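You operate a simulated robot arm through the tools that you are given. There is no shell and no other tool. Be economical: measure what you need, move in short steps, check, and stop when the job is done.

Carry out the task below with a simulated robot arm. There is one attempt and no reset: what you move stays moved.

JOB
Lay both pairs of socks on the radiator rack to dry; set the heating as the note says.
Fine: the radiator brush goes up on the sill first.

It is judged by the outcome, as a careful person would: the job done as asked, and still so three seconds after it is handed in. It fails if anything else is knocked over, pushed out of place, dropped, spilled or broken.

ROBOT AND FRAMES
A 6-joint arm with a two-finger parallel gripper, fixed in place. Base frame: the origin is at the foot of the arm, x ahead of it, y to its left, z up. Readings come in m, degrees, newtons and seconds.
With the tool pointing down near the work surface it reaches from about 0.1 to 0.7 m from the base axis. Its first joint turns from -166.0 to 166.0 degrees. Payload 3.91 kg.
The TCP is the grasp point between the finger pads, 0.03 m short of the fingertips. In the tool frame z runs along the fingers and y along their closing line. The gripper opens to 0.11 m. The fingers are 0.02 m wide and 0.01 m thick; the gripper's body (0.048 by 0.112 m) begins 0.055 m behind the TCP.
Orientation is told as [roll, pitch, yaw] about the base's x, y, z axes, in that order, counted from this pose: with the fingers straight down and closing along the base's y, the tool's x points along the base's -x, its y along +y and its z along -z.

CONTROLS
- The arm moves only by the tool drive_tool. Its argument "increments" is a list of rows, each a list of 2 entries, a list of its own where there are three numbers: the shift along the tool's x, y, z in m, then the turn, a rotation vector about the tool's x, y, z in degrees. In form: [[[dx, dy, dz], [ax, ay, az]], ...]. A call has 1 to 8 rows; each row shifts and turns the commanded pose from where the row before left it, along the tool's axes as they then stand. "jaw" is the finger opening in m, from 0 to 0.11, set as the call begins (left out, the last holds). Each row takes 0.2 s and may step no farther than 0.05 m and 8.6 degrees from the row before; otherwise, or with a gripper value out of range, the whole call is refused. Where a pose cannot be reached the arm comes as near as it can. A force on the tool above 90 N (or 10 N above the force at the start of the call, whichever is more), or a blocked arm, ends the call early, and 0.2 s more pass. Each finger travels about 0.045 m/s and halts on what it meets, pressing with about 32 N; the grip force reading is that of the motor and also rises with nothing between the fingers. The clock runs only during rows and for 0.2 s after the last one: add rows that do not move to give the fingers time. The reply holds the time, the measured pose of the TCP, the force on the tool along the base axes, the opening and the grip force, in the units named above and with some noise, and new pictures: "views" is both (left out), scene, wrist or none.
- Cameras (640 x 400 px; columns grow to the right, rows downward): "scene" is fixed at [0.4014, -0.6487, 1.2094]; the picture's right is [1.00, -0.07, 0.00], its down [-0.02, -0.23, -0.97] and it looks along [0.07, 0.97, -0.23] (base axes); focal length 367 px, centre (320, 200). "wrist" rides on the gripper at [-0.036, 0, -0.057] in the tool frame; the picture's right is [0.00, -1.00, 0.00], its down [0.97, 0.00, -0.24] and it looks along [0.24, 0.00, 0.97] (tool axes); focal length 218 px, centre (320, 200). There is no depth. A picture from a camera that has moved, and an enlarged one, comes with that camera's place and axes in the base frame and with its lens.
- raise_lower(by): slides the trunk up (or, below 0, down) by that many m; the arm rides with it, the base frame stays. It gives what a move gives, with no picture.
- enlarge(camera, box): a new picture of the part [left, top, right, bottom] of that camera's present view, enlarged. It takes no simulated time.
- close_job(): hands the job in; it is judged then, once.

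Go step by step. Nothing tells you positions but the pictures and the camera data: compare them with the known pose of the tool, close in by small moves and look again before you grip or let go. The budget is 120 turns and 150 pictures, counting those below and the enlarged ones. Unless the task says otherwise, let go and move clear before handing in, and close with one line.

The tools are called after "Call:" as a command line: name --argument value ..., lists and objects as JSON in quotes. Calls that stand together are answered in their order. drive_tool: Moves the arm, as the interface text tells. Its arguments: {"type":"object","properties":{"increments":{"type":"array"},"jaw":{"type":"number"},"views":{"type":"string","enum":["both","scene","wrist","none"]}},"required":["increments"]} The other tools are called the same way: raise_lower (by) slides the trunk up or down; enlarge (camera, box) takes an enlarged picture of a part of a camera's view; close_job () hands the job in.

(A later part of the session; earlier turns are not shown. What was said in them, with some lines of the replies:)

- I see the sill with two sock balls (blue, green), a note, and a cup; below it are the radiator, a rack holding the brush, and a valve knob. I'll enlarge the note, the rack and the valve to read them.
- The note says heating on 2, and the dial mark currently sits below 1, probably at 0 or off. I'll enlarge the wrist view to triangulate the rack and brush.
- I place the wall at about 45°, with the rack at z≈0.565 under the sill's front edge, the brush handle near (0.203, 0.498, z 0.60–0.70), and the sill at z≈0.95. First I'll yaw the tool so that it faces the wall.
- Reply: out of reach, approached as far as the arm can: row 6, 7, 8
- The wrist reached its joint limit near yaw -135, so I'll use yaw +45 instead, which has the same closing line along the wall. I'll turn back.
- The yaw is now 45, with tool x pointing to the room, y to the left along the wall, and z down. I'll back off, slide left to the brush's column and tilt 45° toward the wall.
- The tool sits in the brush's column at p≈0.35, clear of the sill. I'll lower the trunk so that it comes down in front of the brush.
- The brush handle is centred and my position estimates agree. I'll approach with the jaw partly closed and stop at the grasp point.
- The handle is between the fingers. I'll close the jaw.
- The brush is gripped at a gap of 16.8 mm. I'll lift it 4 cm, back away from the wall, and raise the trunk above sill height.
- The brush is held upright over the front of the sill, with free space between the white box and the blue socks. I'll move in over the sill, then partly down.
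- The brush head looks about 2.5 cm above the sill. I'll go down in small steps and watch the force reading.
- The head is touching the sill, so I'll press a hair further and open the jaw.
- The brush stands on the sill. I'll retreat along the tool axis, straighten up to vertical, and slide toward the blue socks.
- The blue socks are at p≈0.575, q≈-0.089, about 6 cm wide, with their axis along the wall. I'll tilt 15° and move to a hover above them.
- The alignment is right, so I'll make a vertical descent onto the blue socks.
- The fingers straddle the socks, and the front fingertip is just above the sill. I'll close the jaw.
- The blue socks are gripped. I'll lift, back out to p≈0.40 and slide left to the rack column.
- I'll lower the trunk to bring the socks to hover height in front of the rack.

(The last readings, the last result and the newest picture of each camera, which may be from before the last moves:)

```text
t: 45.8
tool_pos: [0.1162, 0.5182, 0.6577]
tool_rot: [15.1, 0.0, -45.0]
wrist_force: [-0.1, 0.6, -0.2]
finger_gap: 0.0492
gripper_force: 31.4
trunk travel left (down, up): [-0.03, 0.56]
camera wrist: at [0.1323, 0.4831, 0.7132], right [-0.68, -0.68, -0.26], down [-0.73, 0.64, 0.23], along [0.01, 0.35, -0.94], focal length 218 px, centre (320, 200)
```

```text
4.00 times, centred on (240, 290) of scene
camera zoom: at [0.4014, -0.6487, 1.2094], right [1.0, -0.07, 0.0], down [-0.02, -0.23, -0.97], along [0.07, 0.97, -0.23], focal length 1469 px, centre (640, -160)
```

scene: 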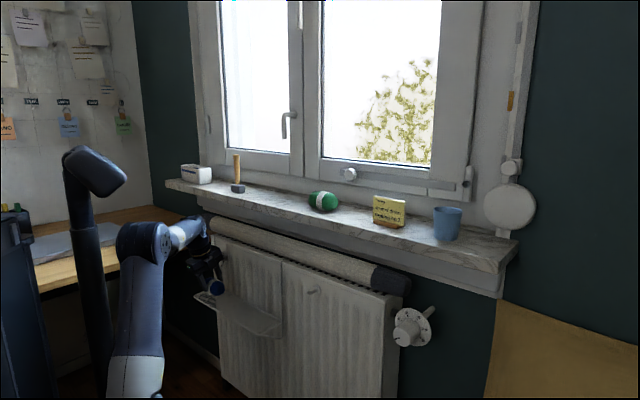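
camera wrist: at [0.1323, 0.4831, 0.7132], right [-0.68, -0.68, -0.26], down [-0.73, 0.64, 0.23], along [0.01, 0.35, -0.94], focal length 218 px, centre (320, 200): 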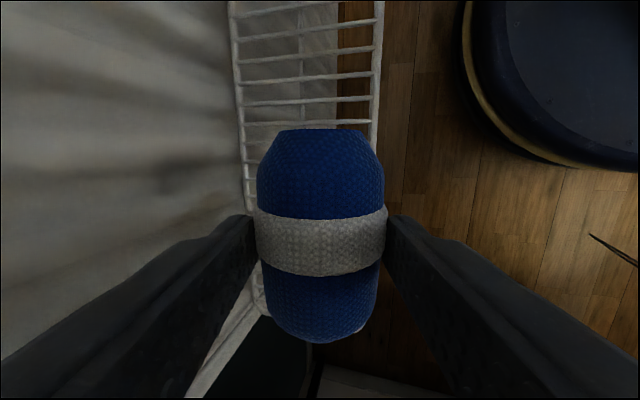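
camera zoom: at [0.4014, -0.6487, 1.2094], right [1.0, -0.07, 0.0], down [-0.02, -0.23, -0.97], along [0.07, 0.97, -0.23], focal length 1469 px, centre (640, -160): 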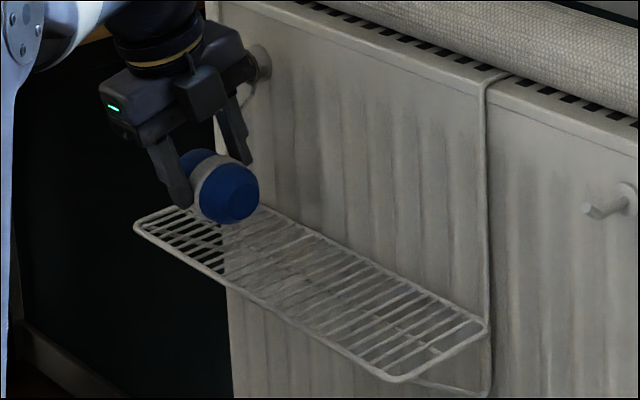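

A round sensor on the radiator sits close to the gripper here, so I'll shift right 3 cm first, then move in over the rack.

Call:
drive_tool --increments '[[[-0.034, 0, 0], [0, 0, 0]], [[0, 0.0116, 0.0031], [0, 0, 0]], [[0, 0.0116, 0.0031], [0, 0, 0]], [[0, 0, 0], [0, 0, 0]]]' --views "both"

Call:
enlarge --camera "scene" --box '[180, 240, 300, 340]'

```text
t: 46.8
tool_pos: [0.1581, 0.5118, 0.6595]
tool_rot: [15.0, 0.0, -45.0]
wrist_force: [0.6, 1.0, -1.0]
finger_gap: 0.0494
gripper_force: 32.2
trunk travel left (down, up): [-0.03, 0.56]
camera wrist: at [0.1741, 0.4763, 0.7138], right [-0.68, -0.68, -0.26], down [-0.73, 0.64, 0.23], along [0.01, 0.35, -0.94], focal length 218 px, centre (320, 200)
```

scene: 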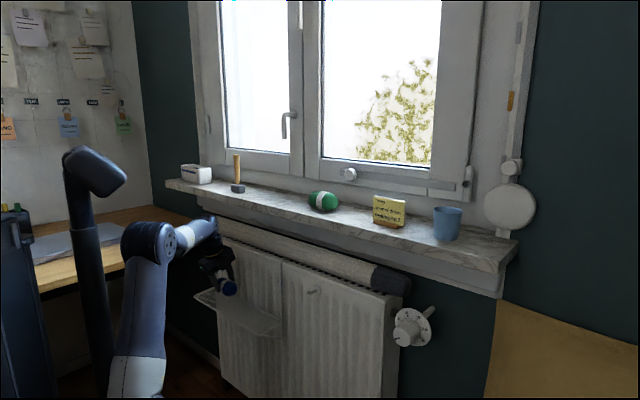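
wrist: 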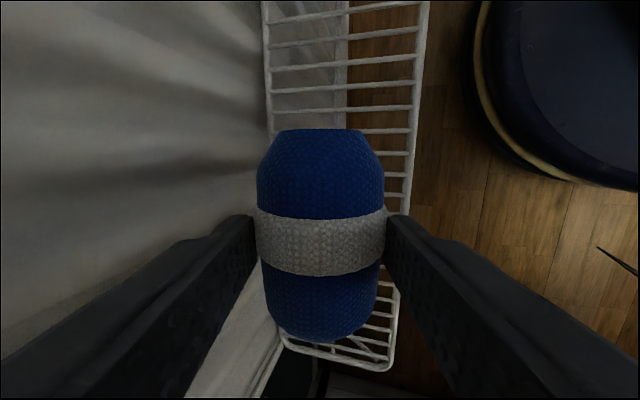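

```text
4.00 times, centred on (240, 290) of scene
camera zoom: at [0.4014, -0.6487, 1.2094], right [1.0, -0.07, 0.0], down [-0.02, -0.23, -0.97], along [0.07, 0.97, -0.23], focal length 1469 px, centre (640, -160)
```

zoom: 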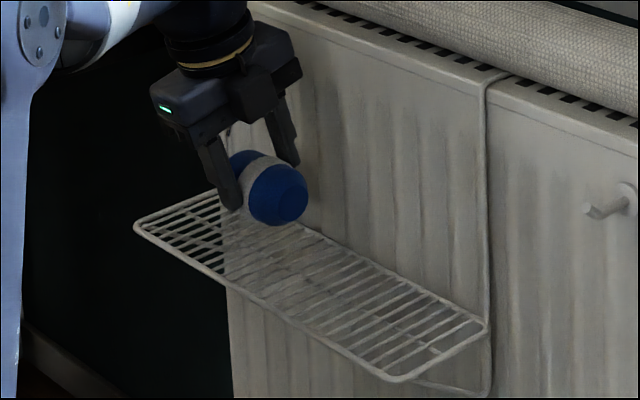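

The rack is directly below, spanning p≈0.44–0.54. I'll descend straight down to just above contact.

Call:
drive_tool --increments '[[[0, -0.0022, 0.0135], [0, 0, 0]], [[0, -0.0022, 0.0135], [0, 0, 0]], [[0, -0.0022, 0.0127], [0, 0, 0]], [[0, 0, 0], [0, 0, 0]]]' --views "none"

Call:
enlarge --camera "scene" --box '[200, 260, 280, 320]'

```text
t: 47.8
tool_pos: [0.1625, 0.5131, 0.619]
tool_rot: [14.9, 0.0, -45.0]
wrist_force: [0.7, 0.4, -0.3]
finger_gap: 0.0492
gripper_force: 31.6
trunk travel left (down, up): [-0.03, 0.56]
```

```text
6.67 times, centred on (240, 290) of scene
camera zoom: at [0.4014, -0.6487, 1.2094], right [1.0, -0.07, 0.0], down [-0.02, -0.23, -0.97], along [0.07, 0.97, -0.23], focal length 2448 px, centre (853, -400)
```

zoom: 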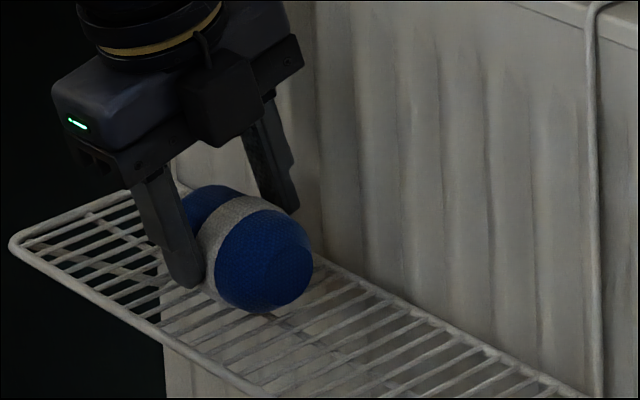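

Call:
drive_tool --increments '[[[0, -0.0005, 0.0019], [0, 0, 0]], [[0, 0, 0], [0, 0, 0]]]' --views "none"

Call:
drive_tool --increments '[[[0, -0.0005, 0.0019], [0, 0, 0]], [[0, 0, 0], [0, 0, 0]]]' --views "none"

Call:
enlarge --camera "scene" --box '[200, 260, 280, 320]'

```text
t: 48.4
tool_pos: [0.1636, 0.5146, 0.6156]
tool_rot: [15.0, 0.0, -45.1]
wrist_force: [-0.4, 0.2, 0.4]
finger_gap: 0.049
gripper_force: 31.9
trunk travel left (down, up): [-0.03, 0.56]
```

```text
t: 49.0
tool_pos: [0.1629, 0.5148, 0.6153]
tool_rot: [15.3, 0.2, -45.0]
wrist_force: [-0.9, -1.4, 11.0]
finger_gap: 0.0493
gripper_force: 32.1
trunk travel left (down, up): [-0.03, 0.56]
```

```text
6.67 times, centred on (240, 290) of scene
camera zoom: at [0.4014, -0.6487, 1.2094], right [1.0, -0.07, 0.0], down [-0.02, -0.23, -0.97], along [0.07, 0.97, -0.23], focal length 2448 px, centre (853, -400)
```

zoom: 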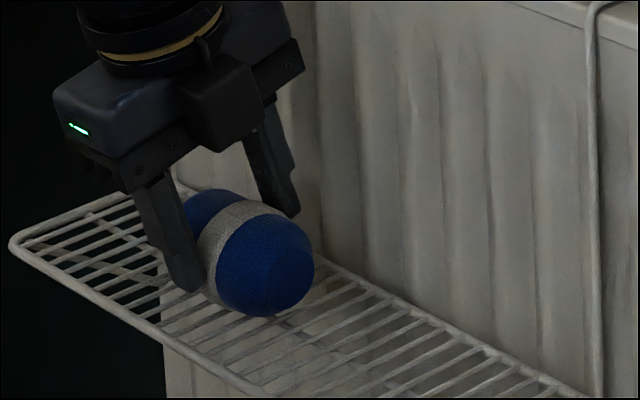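

Contact is where I expected it. I'll ease off half a millimetre and open slightly.

Call:
drive_tool --increments '[[[0, 0.0003, -0.001], [0, 0, 0]], [[0, 0, 0], [0, 0, 0]]]' --views "none"

Call:
drive_tool --increments '[[[0, 0, 0], [0, 0, 0]], [[0, 0, 0], [0, 0, 0]], [[0, 0, 0], [0, 0, 0]]]' --jaw 0.07 --views "wrist"

Call:
enlarge --camera "scene" --box '[200, 260, 280, 320]'

```text
t: 49.6
tool_pos: [0.1617, 0.5149, 0.6161]
tool_rot: [15.1, 0.1, -44.9]
wrist_force: [1.0, 4.2, 10.0]
finger_gap: 0.0492
gripper_force: 32.4
trunk travel left (down, up): [-0.03, 0.56]
```

```text
t: 50.4
tool_pos: [0.1625, 0.5153, 0.6145]
tool_rot: [14.9, 0.0, -45.0]
wrist_force: [-0.5, -0.5, 0.2]
finger_gap: 0.0699
gripper_force: 0.1
trunk travel left (down, up): [-0.03, 0.56]
camera wrist: at [0.178, 0.479, 0.6704], right [-0.68, -0.68, -0.26], down [-0.73, 0.64, 0.23], along [0.01, 0.35, -0.94], focal length 218 px, centre (320, 200)
```

wrist: 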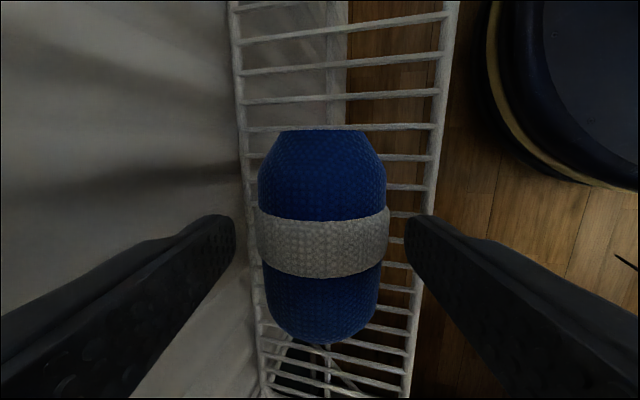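

```text
6.67 times, centred on (240, 290) of scene
camera zoom: at [0.4014, -0.6487, 1.2094], right [1.0, -0.07, 0.0], down [-0.02, -0.23, -0.97], along [0.07, 0.97, -0.23], focal length 2448 px, centre (853, -400)
```

zoom: 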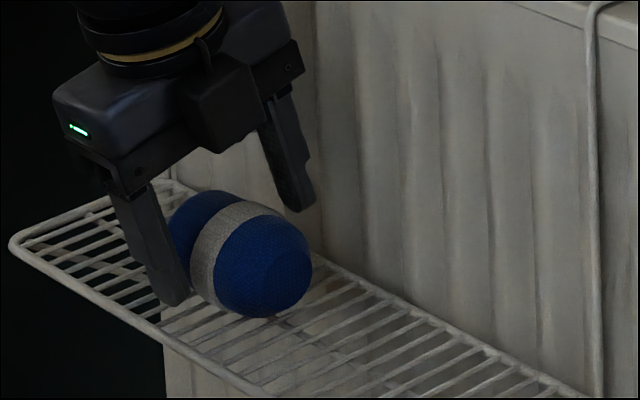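

The blue socks rest on the rack. I'll retreat, raise the trunk and go to the green socks.

Call:
drive_tool --increments '[[[0, 0, -0.04], [0, 0, 0]], [[0, 0, -0.04], [0, 0, 0]], [[0, -0.034, -0.009], [0, 0, 0]], [[0, -0.034, -0.009], [0, 0, 0]]]' --views "none"

Call:
raise_lower --by 0.4

Call:
drive_tool --increments '[[[-0.0486, 0, 0], [0, 0, 0]], [[-0.0486, 0, 0], [0, 0, 0]], [[-0.0486, 0, 0], [0, 0, 0]], [[-0.0486, 0, 0], [0, 0, 0]], [[-0.0486, 0, 0], [0, 0, 0]], [[-0.0486, 0, 0], [0, 0, 0]], [[-0.0486, 0, 0], [0, 0, 0]]]' --jaw 0.078 --views "both"

```text
t: 51.4
tool_pos: [0.097, 0.451, 0.6912]
tool_rot: [15.0, 0.0, -45.1]
wrist_force: [-0.6, 0.7, -0.3]
finger_gap: 0.07
gripper_force: 0.0
trunk travel left (down, up): [-0.03, 0.56]
```

```text
t: 55.2
tool_pos: [0.0978, 0.4517, 1.0913]
tool_rot: [14.9, 0.0, -45.1]
wrist_force: [-0.8, -0.7, -0.7]
finger_gap: 0.07
gripper_force: 0.0
trunk travel left (down, up): [-0.43, 0.16]
```

```text
t: 56.8
tool_pos: [0.3372, 0.2107, 1.0891]
tool_rot: [15.1, 0.1, -45.0]
wrist_force: [0.8, -0.5, 0.6]
finger_gap: 0.0779
gripper_force: 0.0
trunk travel left (down, up): [-0.43, 0.16]
camera wrist: at [0.3523, 0.1763, 1.145], right [-0.68, -0.68, -0.26], down [-0.73, 0.64, 0.23], along [0.01, 0.35, -0.94], focal length 218 px, centre (320, 200)
```

scene: 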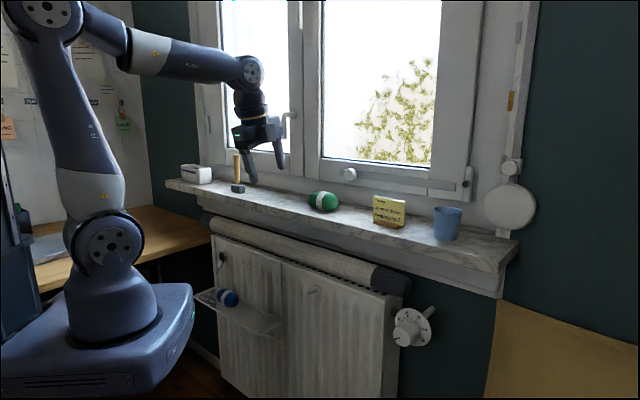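
wrist: 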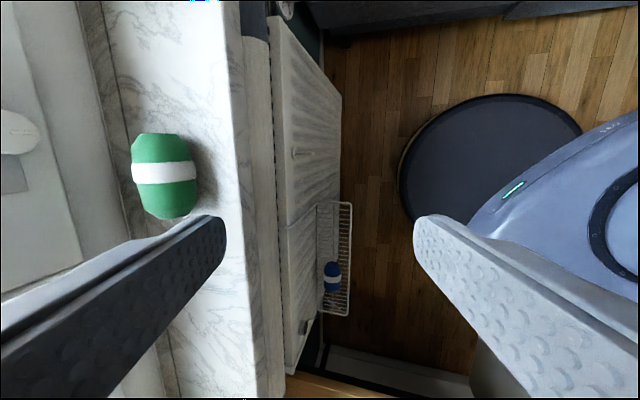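

The green socks are at p≈0.578, q≈0.096. The window slider knob behind them ends near p≈0.64, which leaves enough clearance. I'll move to a hover above them.

Call:
drive_tool --increments '[[[-0.0018, 0.0434, 0.0179], [0, 0, 0]], [[-0.0018, 0.0434, 0.0179], [0, 0, 0]], [[-0.0018, 0.0434, 0.0179], [0, 0, 0]], [[-0.0018, 0.0434, 0.0179], [0, 0, 0]]]' --views "wrist"

```text
t: 57.8
tool_pos: [0.476, 0.336, 1.0655]
tool_rot: [15.0, 0.0, -45.0]
wrist_force: [0.3, -0.1, 0.5]
finger_gap: 0.0781
gripper_force: 0.0
trunk travel left (down, up): [-0.43, 0.16]
camera wrist: at [0.4912, 0.3013, 1.1215], right [-0.68, -0.68, -0.26], down [-0.73, 0.64, 0.23], along [0.01, 0.35, -0.94], focal length 218 px, centre (320, 200)
```

wrist: 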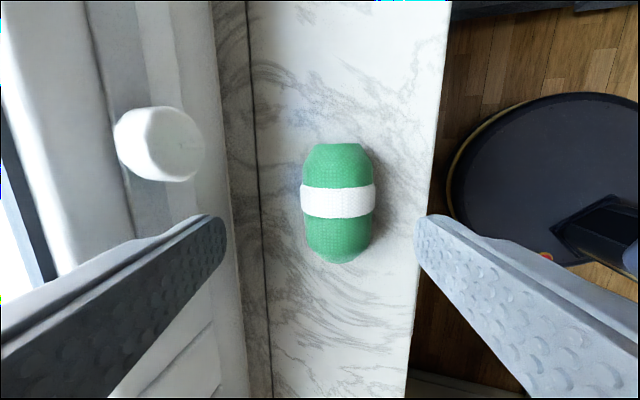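

Call:
drive_tool --increments '[[[0.001, -0.0035, 0.0234], [0, 0, 0]], [[0.001, -0.0035, 0.0234], [0, 0, 0]], [[0.001, -0.0035, 0.0234], [0, 0, 0]], [[0, 0, 0], [0, 0, 0]]]' --views "both"

Call:
enlarge --camera "scene" --box '[285, 170, 365, 220]'

```text
t: 58.8
tool_pos: [0.4788, 0.3446, 0.9966]
tool_rot: [14.9, 0.0, -45.0]
wrist_force: [0.4, 0.0, -0.7]
finger_gap: 0.0781
gripper_force: 0.0
trunk travel left (down, up): [-0.43, 0.16]
camera wrist: at [0.4944, 0.3102, 1.0514], right [-0.68, -0.68, -0.26], down [-0.73, 0.64, 0.23], along [0.01, 0.35, -0.94], focal length 218 px, centre (320, 200)
```

scene: 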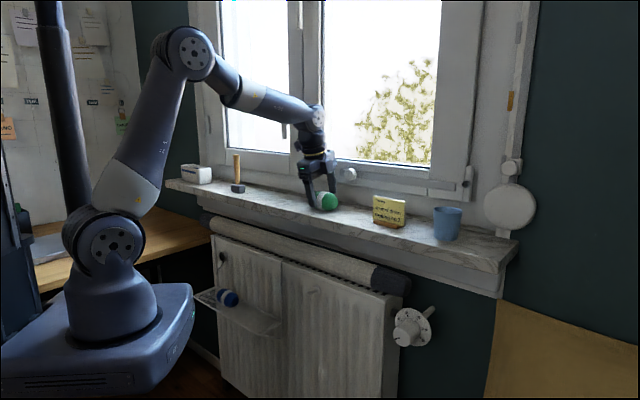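
wrist: 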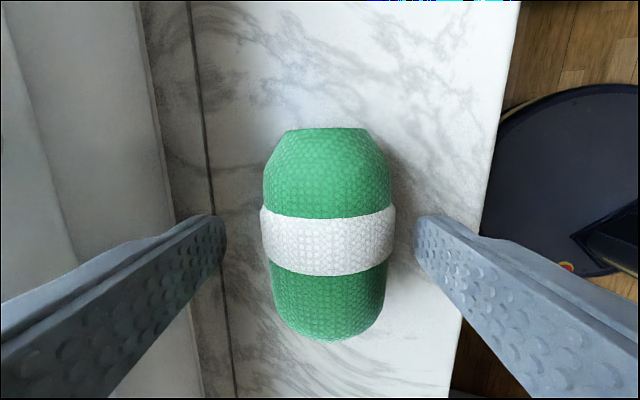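

```text
8.00 times, centred on (325, 195) of scene
camera zoom: at [0.4014, -0.6487, 1.2094], right [1.0, -0.07, 0.0], down [-0.02, -0.23, -0.97], along [0.07, 0.97, -0.23], focal length 2937 px, centre (280, 240)
```

zoom: 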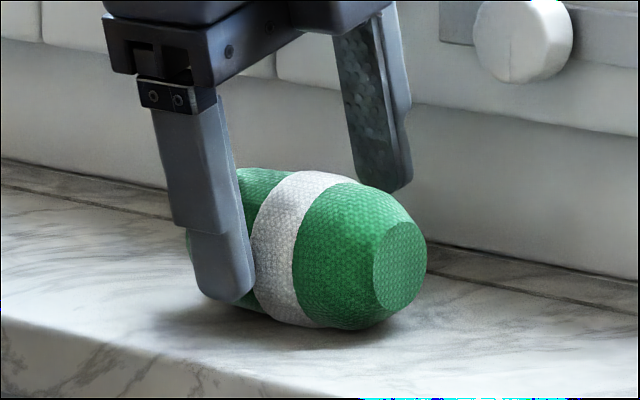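

The alignment matches the blue grasp. I'll close the jaw, then lift straight up and retreat.

Call:
drive_tool --increments '[[[0, 0, 0], [0, 0, 0]], [[0, 0, 0], [0, 0, 0]], [[0, 0, 0], [0, 0, 0]], [[0, 0, 0], [0, 0, 0]]]' --jaw 0.0 --views "none"

Call:
drive_tool --increments '[[[0, 0.0078, -0.029], [0, 0, 0]], [[0, 0.0078, -0.029], [0, 0, 0]], [[0, -0.0445, -0.0119], [0, 0, 0]], [[0, -0.0445, -0.0119], [0, 0, 0]], [[0, -0.0445, -0.0119], [0, 0, 0]], [[0, -0.0445, -0.0119], [0, 0, 0]]]' --views "wrist"

```text
t: 59.8
tool_pos: [0.4787, 0.3462, 0.9962]
tool_rot: [15.0, 0.0, -45.0]
wrist_force: [0.6, -0.6, 0.3]
finger_gap: 0.0491
gripper_force: 31.8
trunk travel left (down, up): [-0.43, 0.16]
```

```text
t: 61.2
tool_pos: [0.3468, 0.2146, 1.0579]
tool_rot: [15.0, 0.0, -45.0]
wrist_force: [0.6, -0.7, 0.5]
finger_gap: 0.0492
gripper_force: 32.1
trunk travel left (down, up): [-0.43, 0.16]
camera wrist: at [0.3625, 0.1794, 1.1135], right [-0.68, -0.68, -0.26], down [-0.73, 0.64, 0.23], along [0.01, 0.35, -0.94], focal length 218 px, centre (320, 200)
```

wrist: 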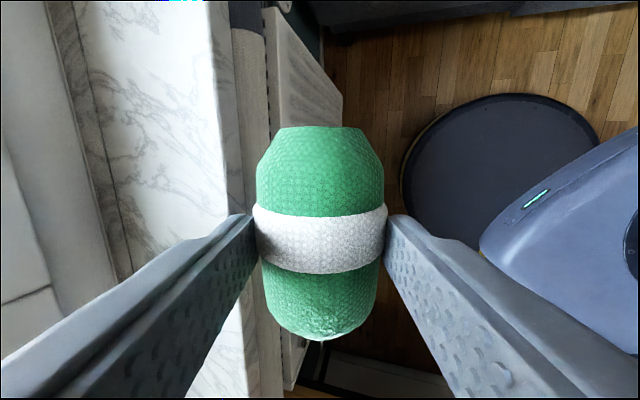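

Call:
drive_tool --increments '[[[0.0437, 0, 0], [0, 0, 0]], [[0.0437, 0, 0], [0, 0, 0]], [[0.0437, 0, 0], [0, 0, 0]], [[0.0437, 0, 0], [0, 0, 0]], [[0.0437, 0, 0], [0, 0, 0]]]' --views "none"

Call:
raise_lower --by -0.397

Call:
drive_tool --increments '[[[0, 0.0256, 0.0069], [0, 0, 0]], [[0, 0.0256, 0.0069], [0, 0, 0]], [[0, 0.0256, 0.0069], [0, 0, 0]], [[0, 0, 0], [0, 0, 0]]]' --views "both"

Call:
enlarge --camera "scene" --box '[200, 250, 300, 340]'

```text
t: 62.4
tool_pos: [0.1923, 0.3722, 1.0574]
tool_rot: [15.0, 0.0, -45.0]
wrist_force: [-0.3, 0.2, 0.4]
finger_gap: 0.0491
gripper_force: 32.0
trunk travel left (down, up): [-0.43, 0.16]
```

```text
t: 66.2
tool_pos: [0.1922, 0.3713, 0.6598]
tool_rot: [15.0, 0.0, -45.1]
wrist_force: [0.5, -0.8, -0.6]
finger_gap: 0.0487
gripper_force: 31.6
trunk travel left (down, up): [-0.033, 0.557]
```

```text
t: 67.2
tool_pos: [0.2477, 0.4277, 0.663]
tool_rot: [15.1, 0.0, -45.0]
wrist_force: [0.2, 0.4, 0.7]
finger_gap: 0.0489
gripper_force: 31.5
trunk travel left (down, up): [-0.033, 0.557]
camera wrist: at [0.2636, 0.3922, 0.7178], right [-0.68, -0.68, -0.26], down [-0.73, 0.64, 0.23], along [0.01, 0.35, -0.94], focal length 218 px, centre (320, 200)
```

scene: 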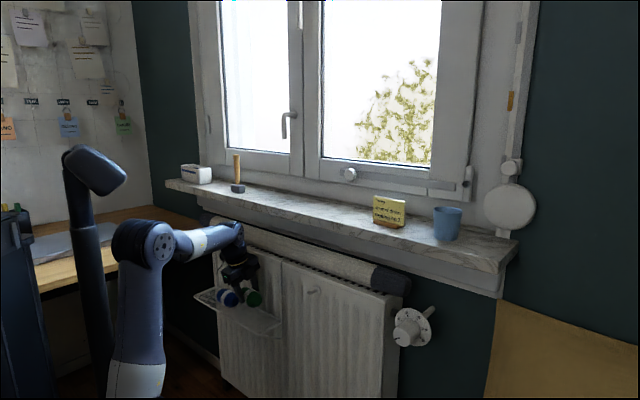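
wrist: 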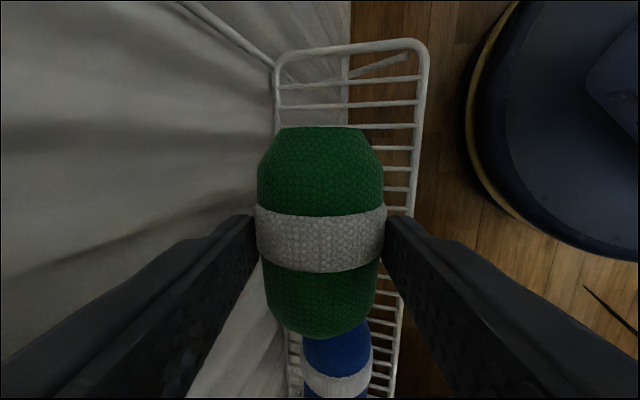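

```text
4.44 times, centred on (250, 295) of scene
camera zoom: at [0.4014, -0.6487, 1.2094], right [1.0, -0.07, 0.0], down [-0.02, -0.23, -0.97], along [0.07, 0.97, -0.23], focal length 1632 px, centre (631, -222)
```

zoom: 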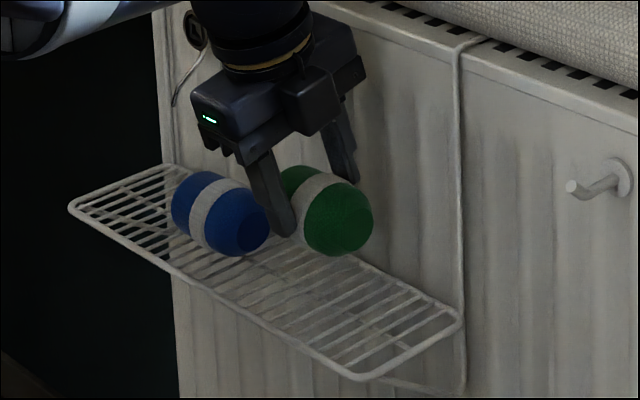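

The position over the rack is good, with a gap to the blue socks. I'll descend.

Call:
drive_tool --increments '[[[0, -0.0037, 0.0138], [0, 0, 0]], [[0, -0.0037, 0.0138], [0, 0, 0]], [[0, -0.0035, 0.013], [0, 0, 0]], [[0, 0, 0], [0, 0, 0]]]' --views "none"

Call:
drive_tool --increments '[[[0, -0.0004, 0.0015], [0, 0, 0]], [[0, 0, 0], [0, 0, 0]]]' --views "none"

Call:
enlarge --camera "scene" --box '[210, 260, 290, 320]'

```text
t: 68.2
tool_pos: [0.2481, 0.4272, 0.6189]
tool_rot: [14.9, -0.1, -45.0]
wrist_force: [-0.6, -1.1, -0.3]
finger_gap: 0.0489
gripper_force: 32.2
trunk travel left (down, up): [-0.033, 0.557]
```

```text
t: 68.8
tool_pos: [0.2465, 0.4274, 0.6164]
tool_rot: [15.1, 0.1, -44.9]
wrist_force: [-0.3, -0.3, 0.2]
finger_gap: 0.049
gripper_force: 32.2
trunk travel left (down, up): [-0.033, 0.557]
```

```text
6.67 times, centred on (250, 290) of scene
camera zoom: at [0.4014, -0.6487, 1.2094], right [1.0, -0.07, 0.0], down [-0.02, -0.23, -0.97], along [0.07, 0.97, -0.23], focal length 2448 px, centre (787, -400)
```

zoom: 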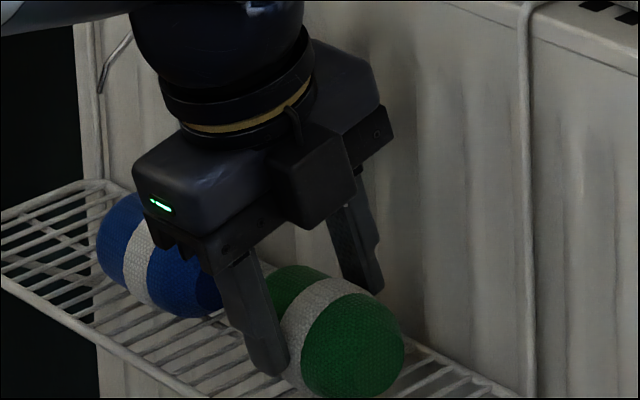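

Call:
drive_tool --increments '[[[0, -0.0003, 0.001], [0, 0, 0]], [[0, 0, 0], [0, 0, 0]]]' --views "none"

```text
t: 69.4
tool_pos: [0.2488, 0.4277, 0.6171]
tool_rot: [15.1, 0.0, -45.0]
wrist_force: [-1.5, -0.7, 7.6]
finger_gap: 0.0492
gripper_force: 31.3
trunk travel left (down, up): [-0.033, 0.557]
```

The reading shows contact at about 8 N. I'll open slightly and check.

Call:
drive_tool --increments '[[[0, 0, 0], [0, 0, 0]], [[0, 0, 0], [0, 0, 0]], [[0, 0, 0], [0, 0, 0]]]' --jaw 0.07 --views "none"

Call:
drive_tool --increments '[[[0, 0, -0.04], [0, 0, 0]], [[0, 0, -0.04], [0, 0, 0]], [[0, -0.034, -0.009], [0, 0, 0]], [[0, -0.034, -0.009], [0, 0, 0]]]' --views "both"

Call:
enlarge --camera "scene" --box '[200, 260, 300, 340]'

```text
t: 70.2
tool_pos: [0.2484, 0.4284, 0.6158]
tool_rot: [15.0, 0.0, -45.1]
wrist_force: [0.1, 0.1, 0.7]
finger_gap: 0.0703
gripper_force: 0.0
trunk travel left (down, up): [-0.033, 0.557]
```

```text
t: 71.2
tool_pos: [0.1836, 0.3638, 0.6935]
tool_rot: [15.0, 0.0, -44.9]
wrist_force: [0.2, -0.1, 0.4]
finger_gap: 0.0704
gripper_force: 0.1
trunk travel left (down, up): [-0.033, 0.557]
camera wrist: at [0.1999, 0.3284, 0.7489], right [-0.68, -0.68, -0.26], down [-0.73, 0.64, 0.23], along [0.01, 0.35, -0.94], focal length 218 px, centre (320, 200)
```

scene: 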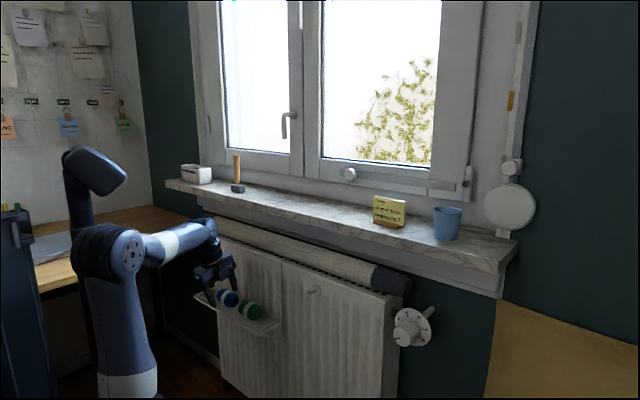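
wrist: 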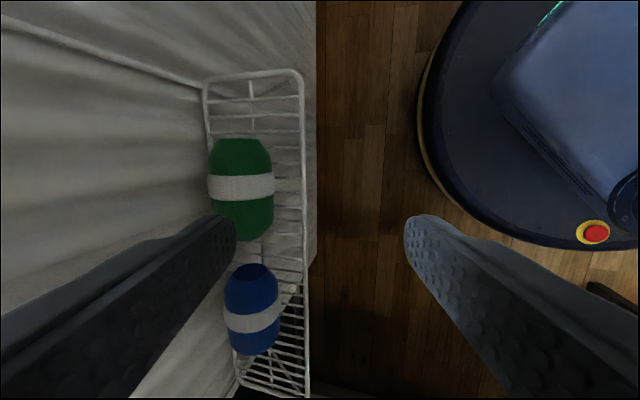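

```text
5.00 times, centred on (250, 300) of scene
camera zoom: at [0.4014, -0.6487, 1.2094], right [1.0, -0.07, 0.0], down [-0.02, -0.23, -0.97], along [0.07, 0.97, -0.23], focal length 1836 px, centre (670, -300)
```

zoom: 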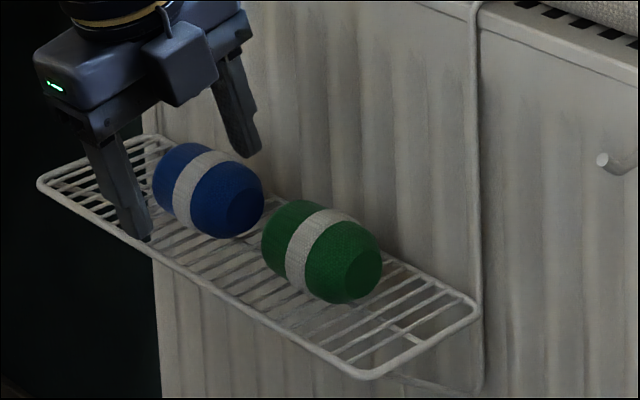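

Both pairs are on the rack. Next is the valve, so I'll move right in front of the radiator, keeping clear, and tilt the tool to point horizontally at the wall.

Call:
drive_tool --increments '[[[-0.02, 0.004, -0.04], [0, 0, 0]], [[-0.045, 0, -0.01], [0, 0, 0]], [[-0.045, 0, 0], [0, 0, 0]], [[-0.045, 0, 0], [0, 0, 0]], [[-0.045, 0, 0], [0, 0, 0]], [[-0.045, 0, 0], [0, 0, 0]], [[-0.045, 0, 0], [0, 0, 0]], [[-0.045, 0, 0], [0, 0, 0]]]' --views "none"

Call:
drive_tool --increments '[[[-0.03, 0, 0], [-8.3, 0, 0]], [[-0.03, 0, 0], [-8.3, 0, 0]], [[-0.03, 0, 0], [-8.3, 0, 0]], [[-0.03, 0, 0], [-8.3, 0, 0]], [[0, 0, 0], [-8.3, 0, 0]]]' --views "both"

```text
t: 73.0
tool_pos: [0.4177, 0.1199, 0.7428]
tool_rot: [15.1, 0.0, -44.9]
wrist_force: [0.3, -0.6, 0.6]
finger_gap: 0.0701
gripper_force: 0.0
trunk travel left (down, up): [-0.033, 0.557]
```

```text
t: 74.2
tool_pos: [0.4999, 0.0328, 0.7431]
tool_rot: [56.6, 0.0, -45.1]
wrist_force: [-0.6, 0.2, 0.1]
finger_gap: 0.0701
gripper_force: 0.0
trunk travel left (down, up): [-0.033, 0.557]
camera wrist: at [0.4927, -0.0247, 0.7748], right [-0.39, -0.39, -0.83], down [-0.83, 0.55, 0.13], along [0.4, 0.74, -0.53], focal length 218 px, centre (320, 200)
```

scene: 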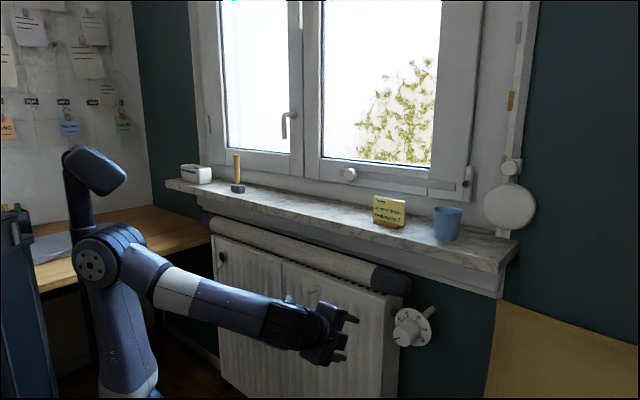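
wrist: 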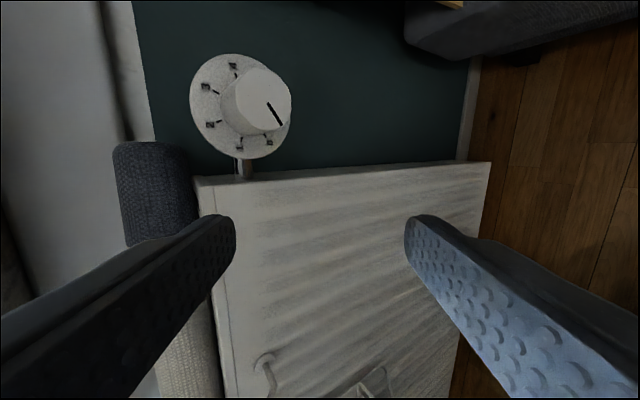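

The knob face is at about (0.638, 0.072, 0.712). I'll finish tilting to horizontal and line up in front of it.

Call:
drive_tool --increments '[[[-0.0175, 0, 0], [-8.35, 0, 0]], [[-0.0175, 0, 0], [-8.35, 0, 0]], [[-0.0175, 0, 0], [-8.35, 0, 0]], [[-0.0175, 0, 0], [-8.35, 0, 0]], [[0, -0.031, 0], [0, 0, 0]], [[0, 0, 0], [0, 0, 0]]]' --views "both"

Call:
enlarge --camera "wrist" --box '[220, 40, 420, 240]'

```text
t: 75.6
tool_pos: [0.5491, -0.0144, 0.7141]
tool_rot: [89.9, 0.0, -45.0]
wrist_force: [0.4, -0.1, 0.5]
finger_gap: 0.07
gripper_force: 0.1
trunk travel left (down, up): [-0.033, 0.557]
camera wrist: at [0.5347, -0.0802, 0.7133], right [0.0, 0.0, -1.0], down [-0.86, 0.52, 0.0], along [0.52, 0.86, 0.0], focal length 218 px, centre (320, 200)
```

scene: 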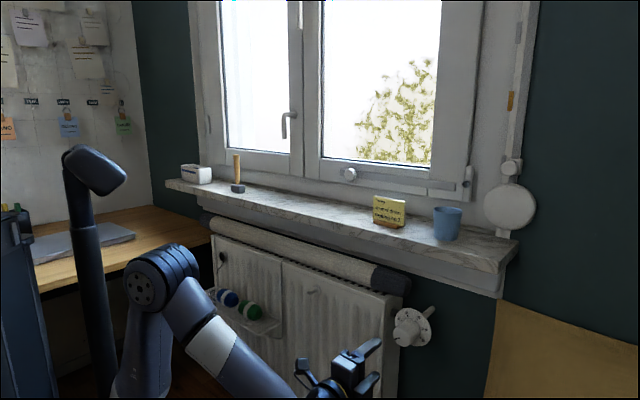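
wrist: 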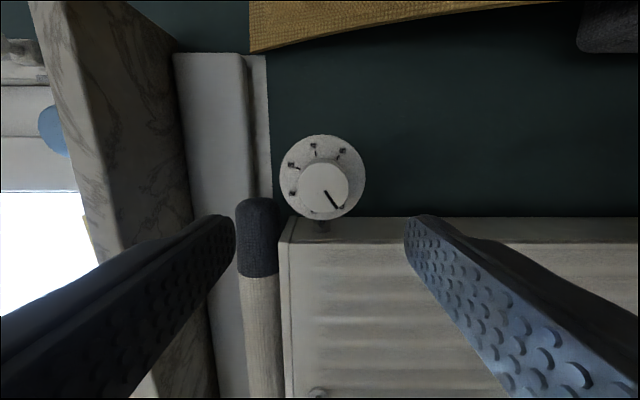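

```text
2.00 times, centred on (320, 140) of wrist
camera zoom: at [0.5347, -0.0802, 0.7133], right [0.0, 0.0, -1.0], down [-0.86, 0.52, 0.0], along [0.52, 0.86, 0.0], focal length 436 px, centre (320, 320)
```

zoom: 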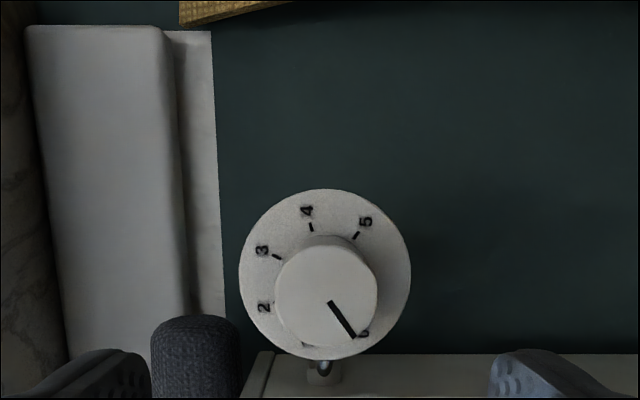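

The dial reads as evenly spaced: 0 at -125° (where the pointer is now), 2 at -25°. So I need +100° about the tool axis, and I'll pre-rotate -50° to leave wrist room for the full turn.

Call:
drive_tool --increments '[[[-0.002, -0.003, 0], [0, 0, 0]], [[0, 0, 0], [0, 0, -8.333]], [[0, 0, 0], [0, 0, -8.333]], [[0, 0, 0], [0, 0, -8.333]], [[0, 0, 0], [0, 0, -8.333]], [[0, 0, 0], [0, 0, -8.333]], [[0, 0, 0], [0, 0, -8.333]]]' --views "wrist"

Call:
enlarge --camera "wrist" --box '[240, 100, 400, 200]'

```text
t: 77.2
tool_pos: [0.5503, -0.016, 0.7078]
tool_rot: [89.8, -50.1, -44.8]
wrist_force: [0.3, -0.7, 0.3]
finger_gap: 0.0697
gripper_force: 0.0
trunk travel left (down, up): [-0.033, 0.557]
camera wrist: at [0.5275, -0.0723, 0.737], right [0.54, -0.54, -0.64], down [-0.61, 0.27, -0.74], along [0.58, 0.79, -0.19], focal length 218 px, centre (320, 200)
```

wrist: 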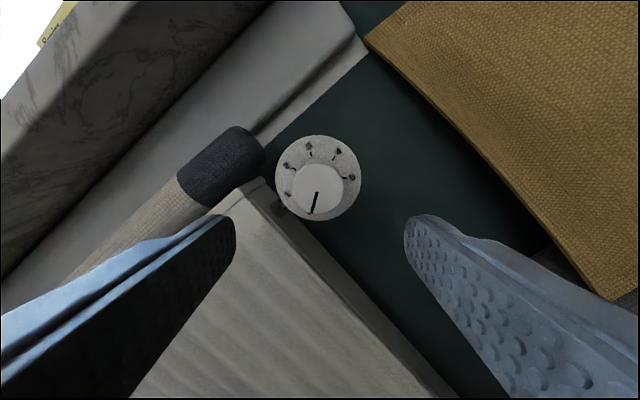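

```text
4.00 times, centred on (320, 150) of wrist
camera zoom: at [0.5275, -0.0723, 0.737], right [0.54, -0.54, -0.64], down [-0.61, 0.27, -0.74], along [0.58, 0.79, -0.19], focal length 873 px, centre (320, 400)
```

zoom: 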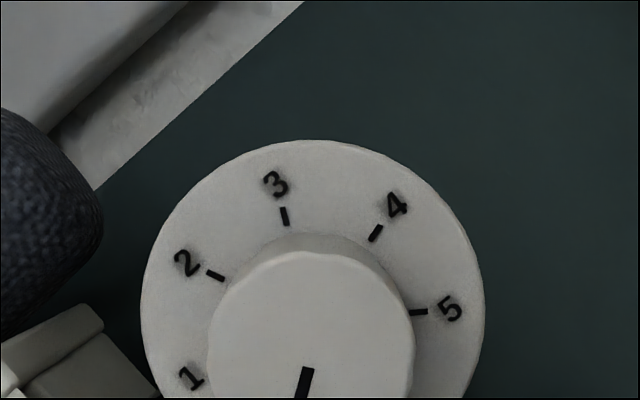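

The ticks put "2" about 95° clockwise of the present pointer. I'll centre on the knob and advance with the jaw at 6 cm.

Call:
drive_tool --increments '[[[-0.0016, 0.0019, 0.04], [0, 0, 0]], [[0, 0, 0.045], [0, 0, 0]], [[0, 0, 0], [0, 0, 0]]]' --jaw 0.06 --views "both"

```text
t: 78.0
tool_pos: [0.6081, 0.0439, 0.7112]
tool_rot: [89.7, -50.0, -44.9]
wrist_force: [0.2, -0.4, 1.0]
finger_gap: 0.0601
gripper_force: 0.0
trunk travel left (down, up): [-0.033, 0.557]
camera wrist: at [0.5852, -0.0114, 0.7397], right [0.54, -0.54, -0.64], down [-0.61, 0.27, -0.74], along [0.58, 0.8, -0.19], focal length 218 px, centre (320, 200)
```

scene: 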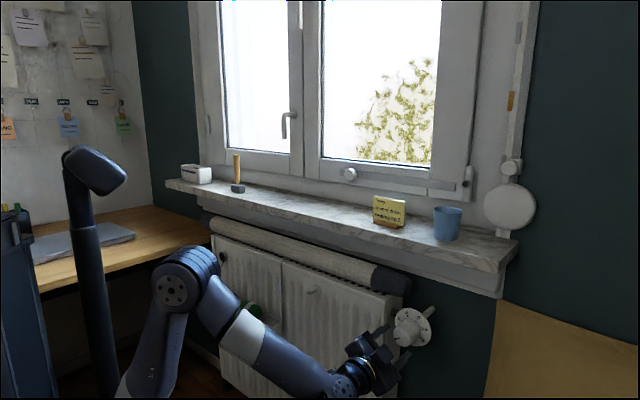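
wrist: 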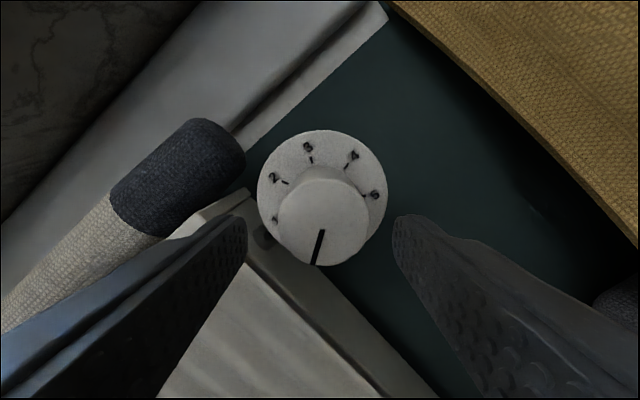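

Alignment holds and the bolster end is well clear. I'll advance onto the knob and close.

Call:
drive_tool --increments '[[[0, 0, 0.03], [0, 0, 0]], [[0, 0, 0.026], [0, 0, 0]], [[0, 0, 0], [0, 0, 0]]]' --views "both"

Call:
enlarge --camera "scene" --box '[350, 290, 450, 390]'

```text
t: 78.8
tool_pos: [0.6491, 0.0843, 0.7115]
tool_rot: [89.8, -50.1, -44.8]
wrist_force: [-0.1, -0.4, -0.4]
finger_gap: 0.0602
gripper_force: 0.0
trunk travel left (down, up): [-0.033, 0.557]
camera wrist: at [0.6256, 0.0281, 0.7398], right [0.54, -0.54, -0.64], down [-0.61, 0.27, -0.74], along [0.58, 0.8, -0.19], focal length 218 px, centre (320, 200)
```

scene: 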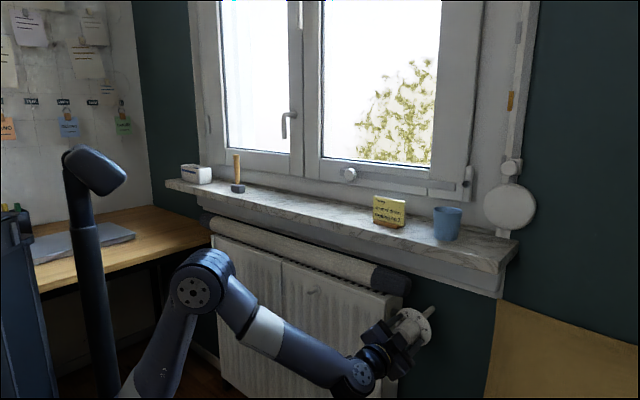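
wrist: 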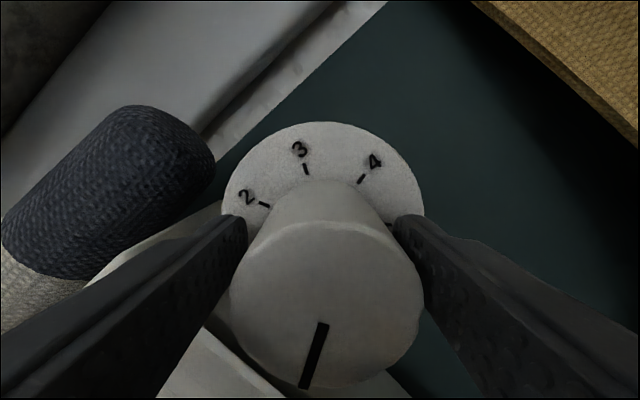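

```text
4.00 times, centred on (400, 340) of scene
camera zoom: at [0.4014, -0.6487, 1.2094], right [1.0, -0.07, 0.0], down [-0.02, -0.23, -0.97], along [0.07, 0.97, -0.23], focal length 1469 px, centre (0, -360)
```

zoom: 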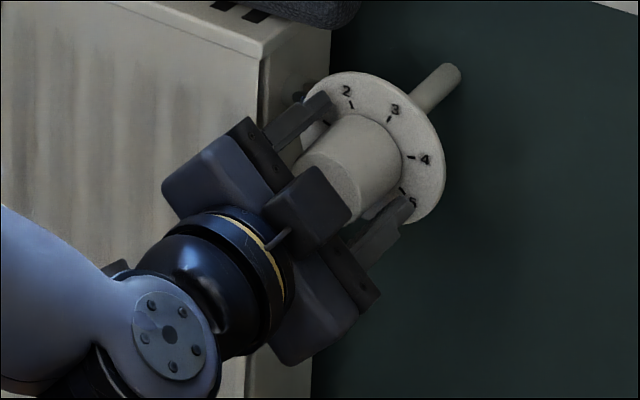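

Call:
drive_tool --increments '[[[0, 0, 0], [0, 0, 0]], [[0, 0, 0], [0, 0, 0]], [[0, 0, 0], [0, 0, 0]]]' --jaw 0.0 --views "wrist"

```text
t: 79.6
tool_pos: [0.6483, 0.0835, 0.711]
tool_rot: [89.7, -49.9, -44.9]
wrist_force: [5.1, -2.2, -4.9]
finger_gap: 0.0479
gripper_force: 45.1
trunk travel left (down, up): [-0.033, 0.557]
camera wrist: at [0.6261, 0.0274, 0.739], right [0.54, -0.54, -0.64], down [-0.61, 0.27, -0.74], along [0.58, 0.79, -0.19], focal length 218 px, centre (320, 200)
```

wrist: 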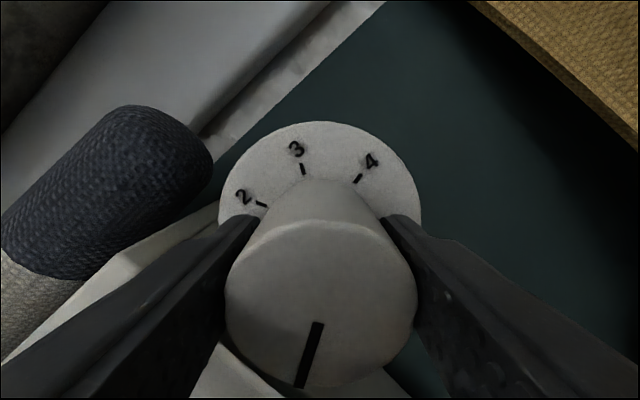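

The knob is gripped with a slight sideways load. I'll re-centre 1 mm and begin turning clockwise.

Call:
drive_tool --increments '[[[0, -0.001, 0], [0, 0, 0]], [[0, 0, 0], [0, 0, 8]], [[0, 0, 0], [0, 0, 8]], [[0, 0, 0], [0, 0, 8]]]' --views "wrist"

```text
t: 80.6
tool_pos: [0.6498, 0.0835, 0.7113]
tool_rot: [90.0, -25.9, -44.8]
wrist_force: [-9.1, -6.3, -3.4]
finger_gap: 0.0474
gripper_force: 44.6
trunk travel left (down, up): [-0.033, 0.557]
camera wrist: at [0.6329, 0.0206, 0.7267], right [0.31, -0.31, -0.9], down [-0.79, 0.45, -0.42], along [0.53, 0.84, -0.11], focal length 218 px, centre (320, 200)
```

wrist: 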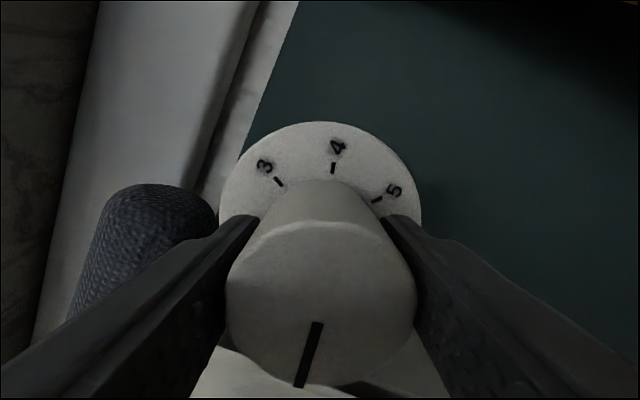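

The knob turns with the gripper. I'll continue.

Call:
drive_tool --increments '[[[0, 0, 0], [0, 0, 8]], [[0, 0, 0], [0, 0, 8]], [[0, 0, 0], [0, 0, 8]], [[0, 0, 0], [0, 0, 8]]]' --views "none"

Call:
drive_tool --increments '[[[0, 0, 0], [0, 0, 8]], [[0, 0, 0], [0, 0, 8]], [[0, 0, 0], [0, 0, 8]], [[0, 0, 0], [0, 0, 8]], [[0, 0, 0], [0, 0, 7]], [[0, 0, 0], [0, 0, 0]]]' --views "both"

Call:
enlarge --camera "scene" --box '[370, 290, 450, 360]'

```text
t: 81.6
tool_pos: [0.6502, 0.0821, 0.7104]
tool_rot: [89.9, 6.2, -45.0]
wrist_force: [-18.6, -7.8, -8.7]
finger_gap: 0.0471
gripper_force: 44.5
trunk travel left (down, up): [-0.033, 0.557]
```

```text
t: 83.0
tool_pos: [0.6498, 0.0836, 0.709]
tool_rot: [89.9, 45.2, -45.1]
wrist_force: [-30.1, -7.6, -12.6]
finger_gap: 0.0472
gripper_force: 44.8
trunk travel left (down, up): [-0.033, 0.557]
camera wrist: at [0.6279, 0.0256, 0.6844], right [-0.5, 0.5, -0.7], down [-0.65, 0.31, 0.69], along [0.57, 0.81, 0.17], focal length 218 px, centre (320, 200)
```

scene: 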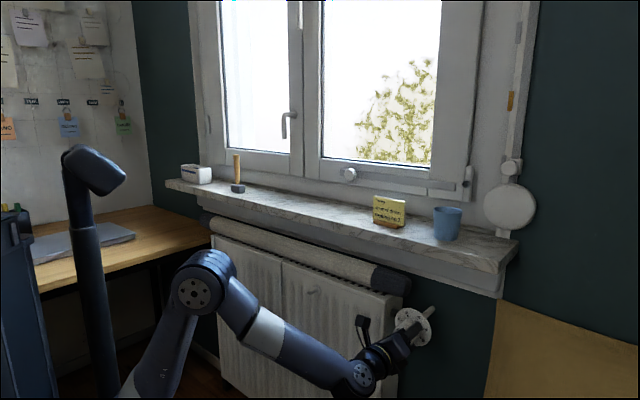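
wrist: 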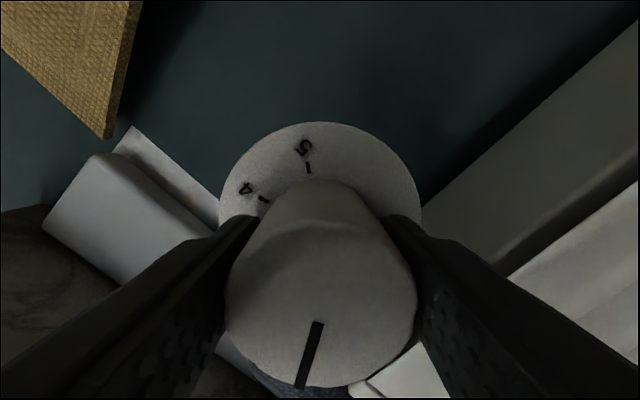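

```text
5.71 times, centred on (410, 325) of scene
camera zoom: at [0.4014, -0.6487, 1.2094], right [1.0, -0.07, 0.0], down [-0.02, -0.23, -0.97], along [0.07, 0.97, -0.23], focal length 2098 px, centre (-194, -514)
```

zoom: 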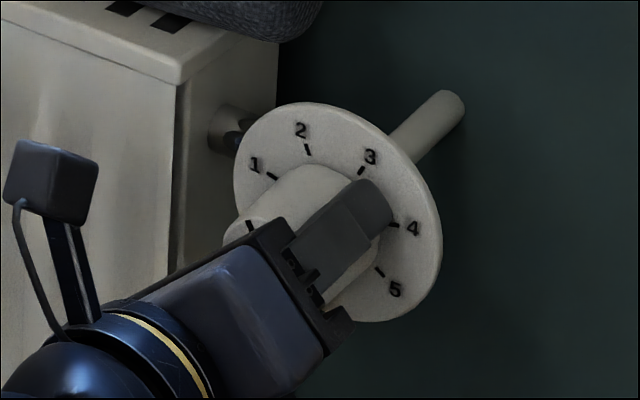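

I'll release the knob and back off to check the pointer.

Call:
drive_tool --increments '[[[0, 0, 0], [0, 0, 0]], [[0, 0, 0], [0, 0, 0]], [[0, 0, -0.04], [0, 0, 0]], [[0, 0, -0.045], [0, 0, 0]], [[0, 0, -0.045], [0, 0, 0]], [[0, 0, 0], [0, 0, 0]]]' --jaw 0.065 --views "both"

Call:
enlarge --camera "wrist" --box '[240, 130, 400, 230]'

Call:
enlarge --camera "scene" --box '[370, 290, 450, 360]'

```text
t: 84.4
tool_pos: [0.557, -0.0108, 0.7096]
tool_rot: [89.8, 45.0, -45.2]
wrist_force: [0.1, -0.2, 0.8]
finger_gap: 0.0652
gripper_force: 0.0
trunk travel left (down, up): [-0.033, 0.557]
camera wrist: at [0.5345, -0.069, 0.6839], right [-0.5, 0.5, -0.71], down [-0.65, 0.32, 0.69], along [0.57, 0.81, 0.17], focal length 218 px, centre (320, 200)
```

scene: 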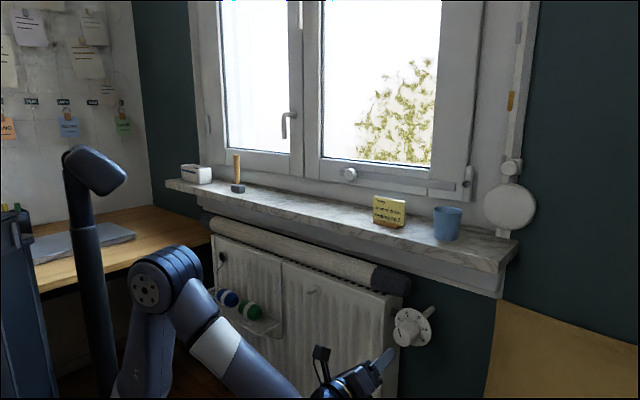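
wrist: 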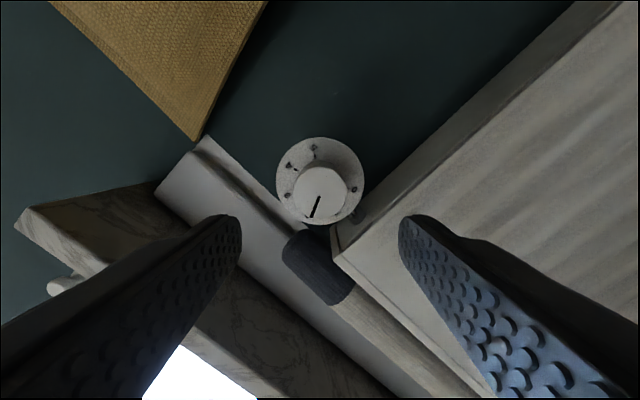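

```text
4.00 times, centred on (320, 180) of wrist
camera zoom: at [0.5345, -0.069, 0.6839], right [-0.5, 0.5, -0.71], down [-0.65, 0.32, 0.69], along [0.57, 0.81, 0.17], focal length 873 px, centre (320, 280)
```

zoom: 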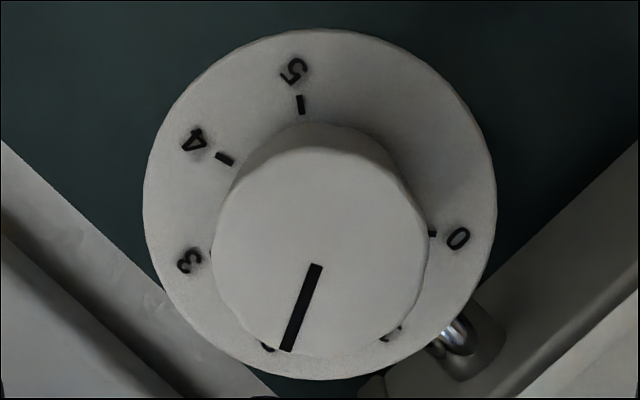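

```text
5.71 times, centred on (410, 325) of scene
camera zoom: at [0.4014, -0.6487, 1.2094], right [1.0, -0.07, 0.0], down [-0.02, -0.23, -0.97], along [0.07, 0.97, -0.23], focal length 2098 px, centre (-194, -514)
```

zoom: 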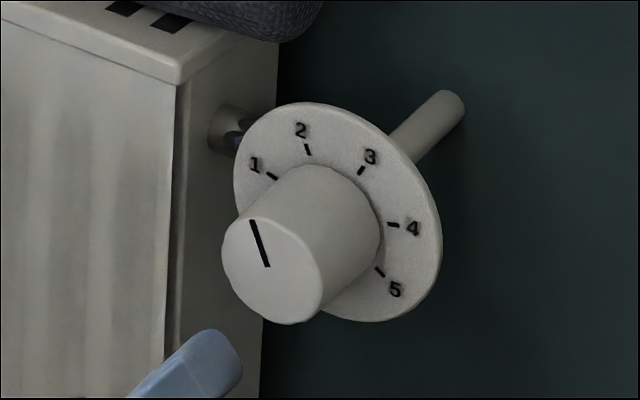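

The pointer now lines up with 2, both sock pairs lie on the rack, the brush stands on the sill, and the arm is clear. I'm handing the job in.

Call:
close_job

```text
The job is handed in.
```

The job is done and handed in: the brush was moved up to the sill first, both pairs of socks are on the radiator rack, and the heating is set to 2 as the note says. I left the shutter alone, since you asked only for the heating.
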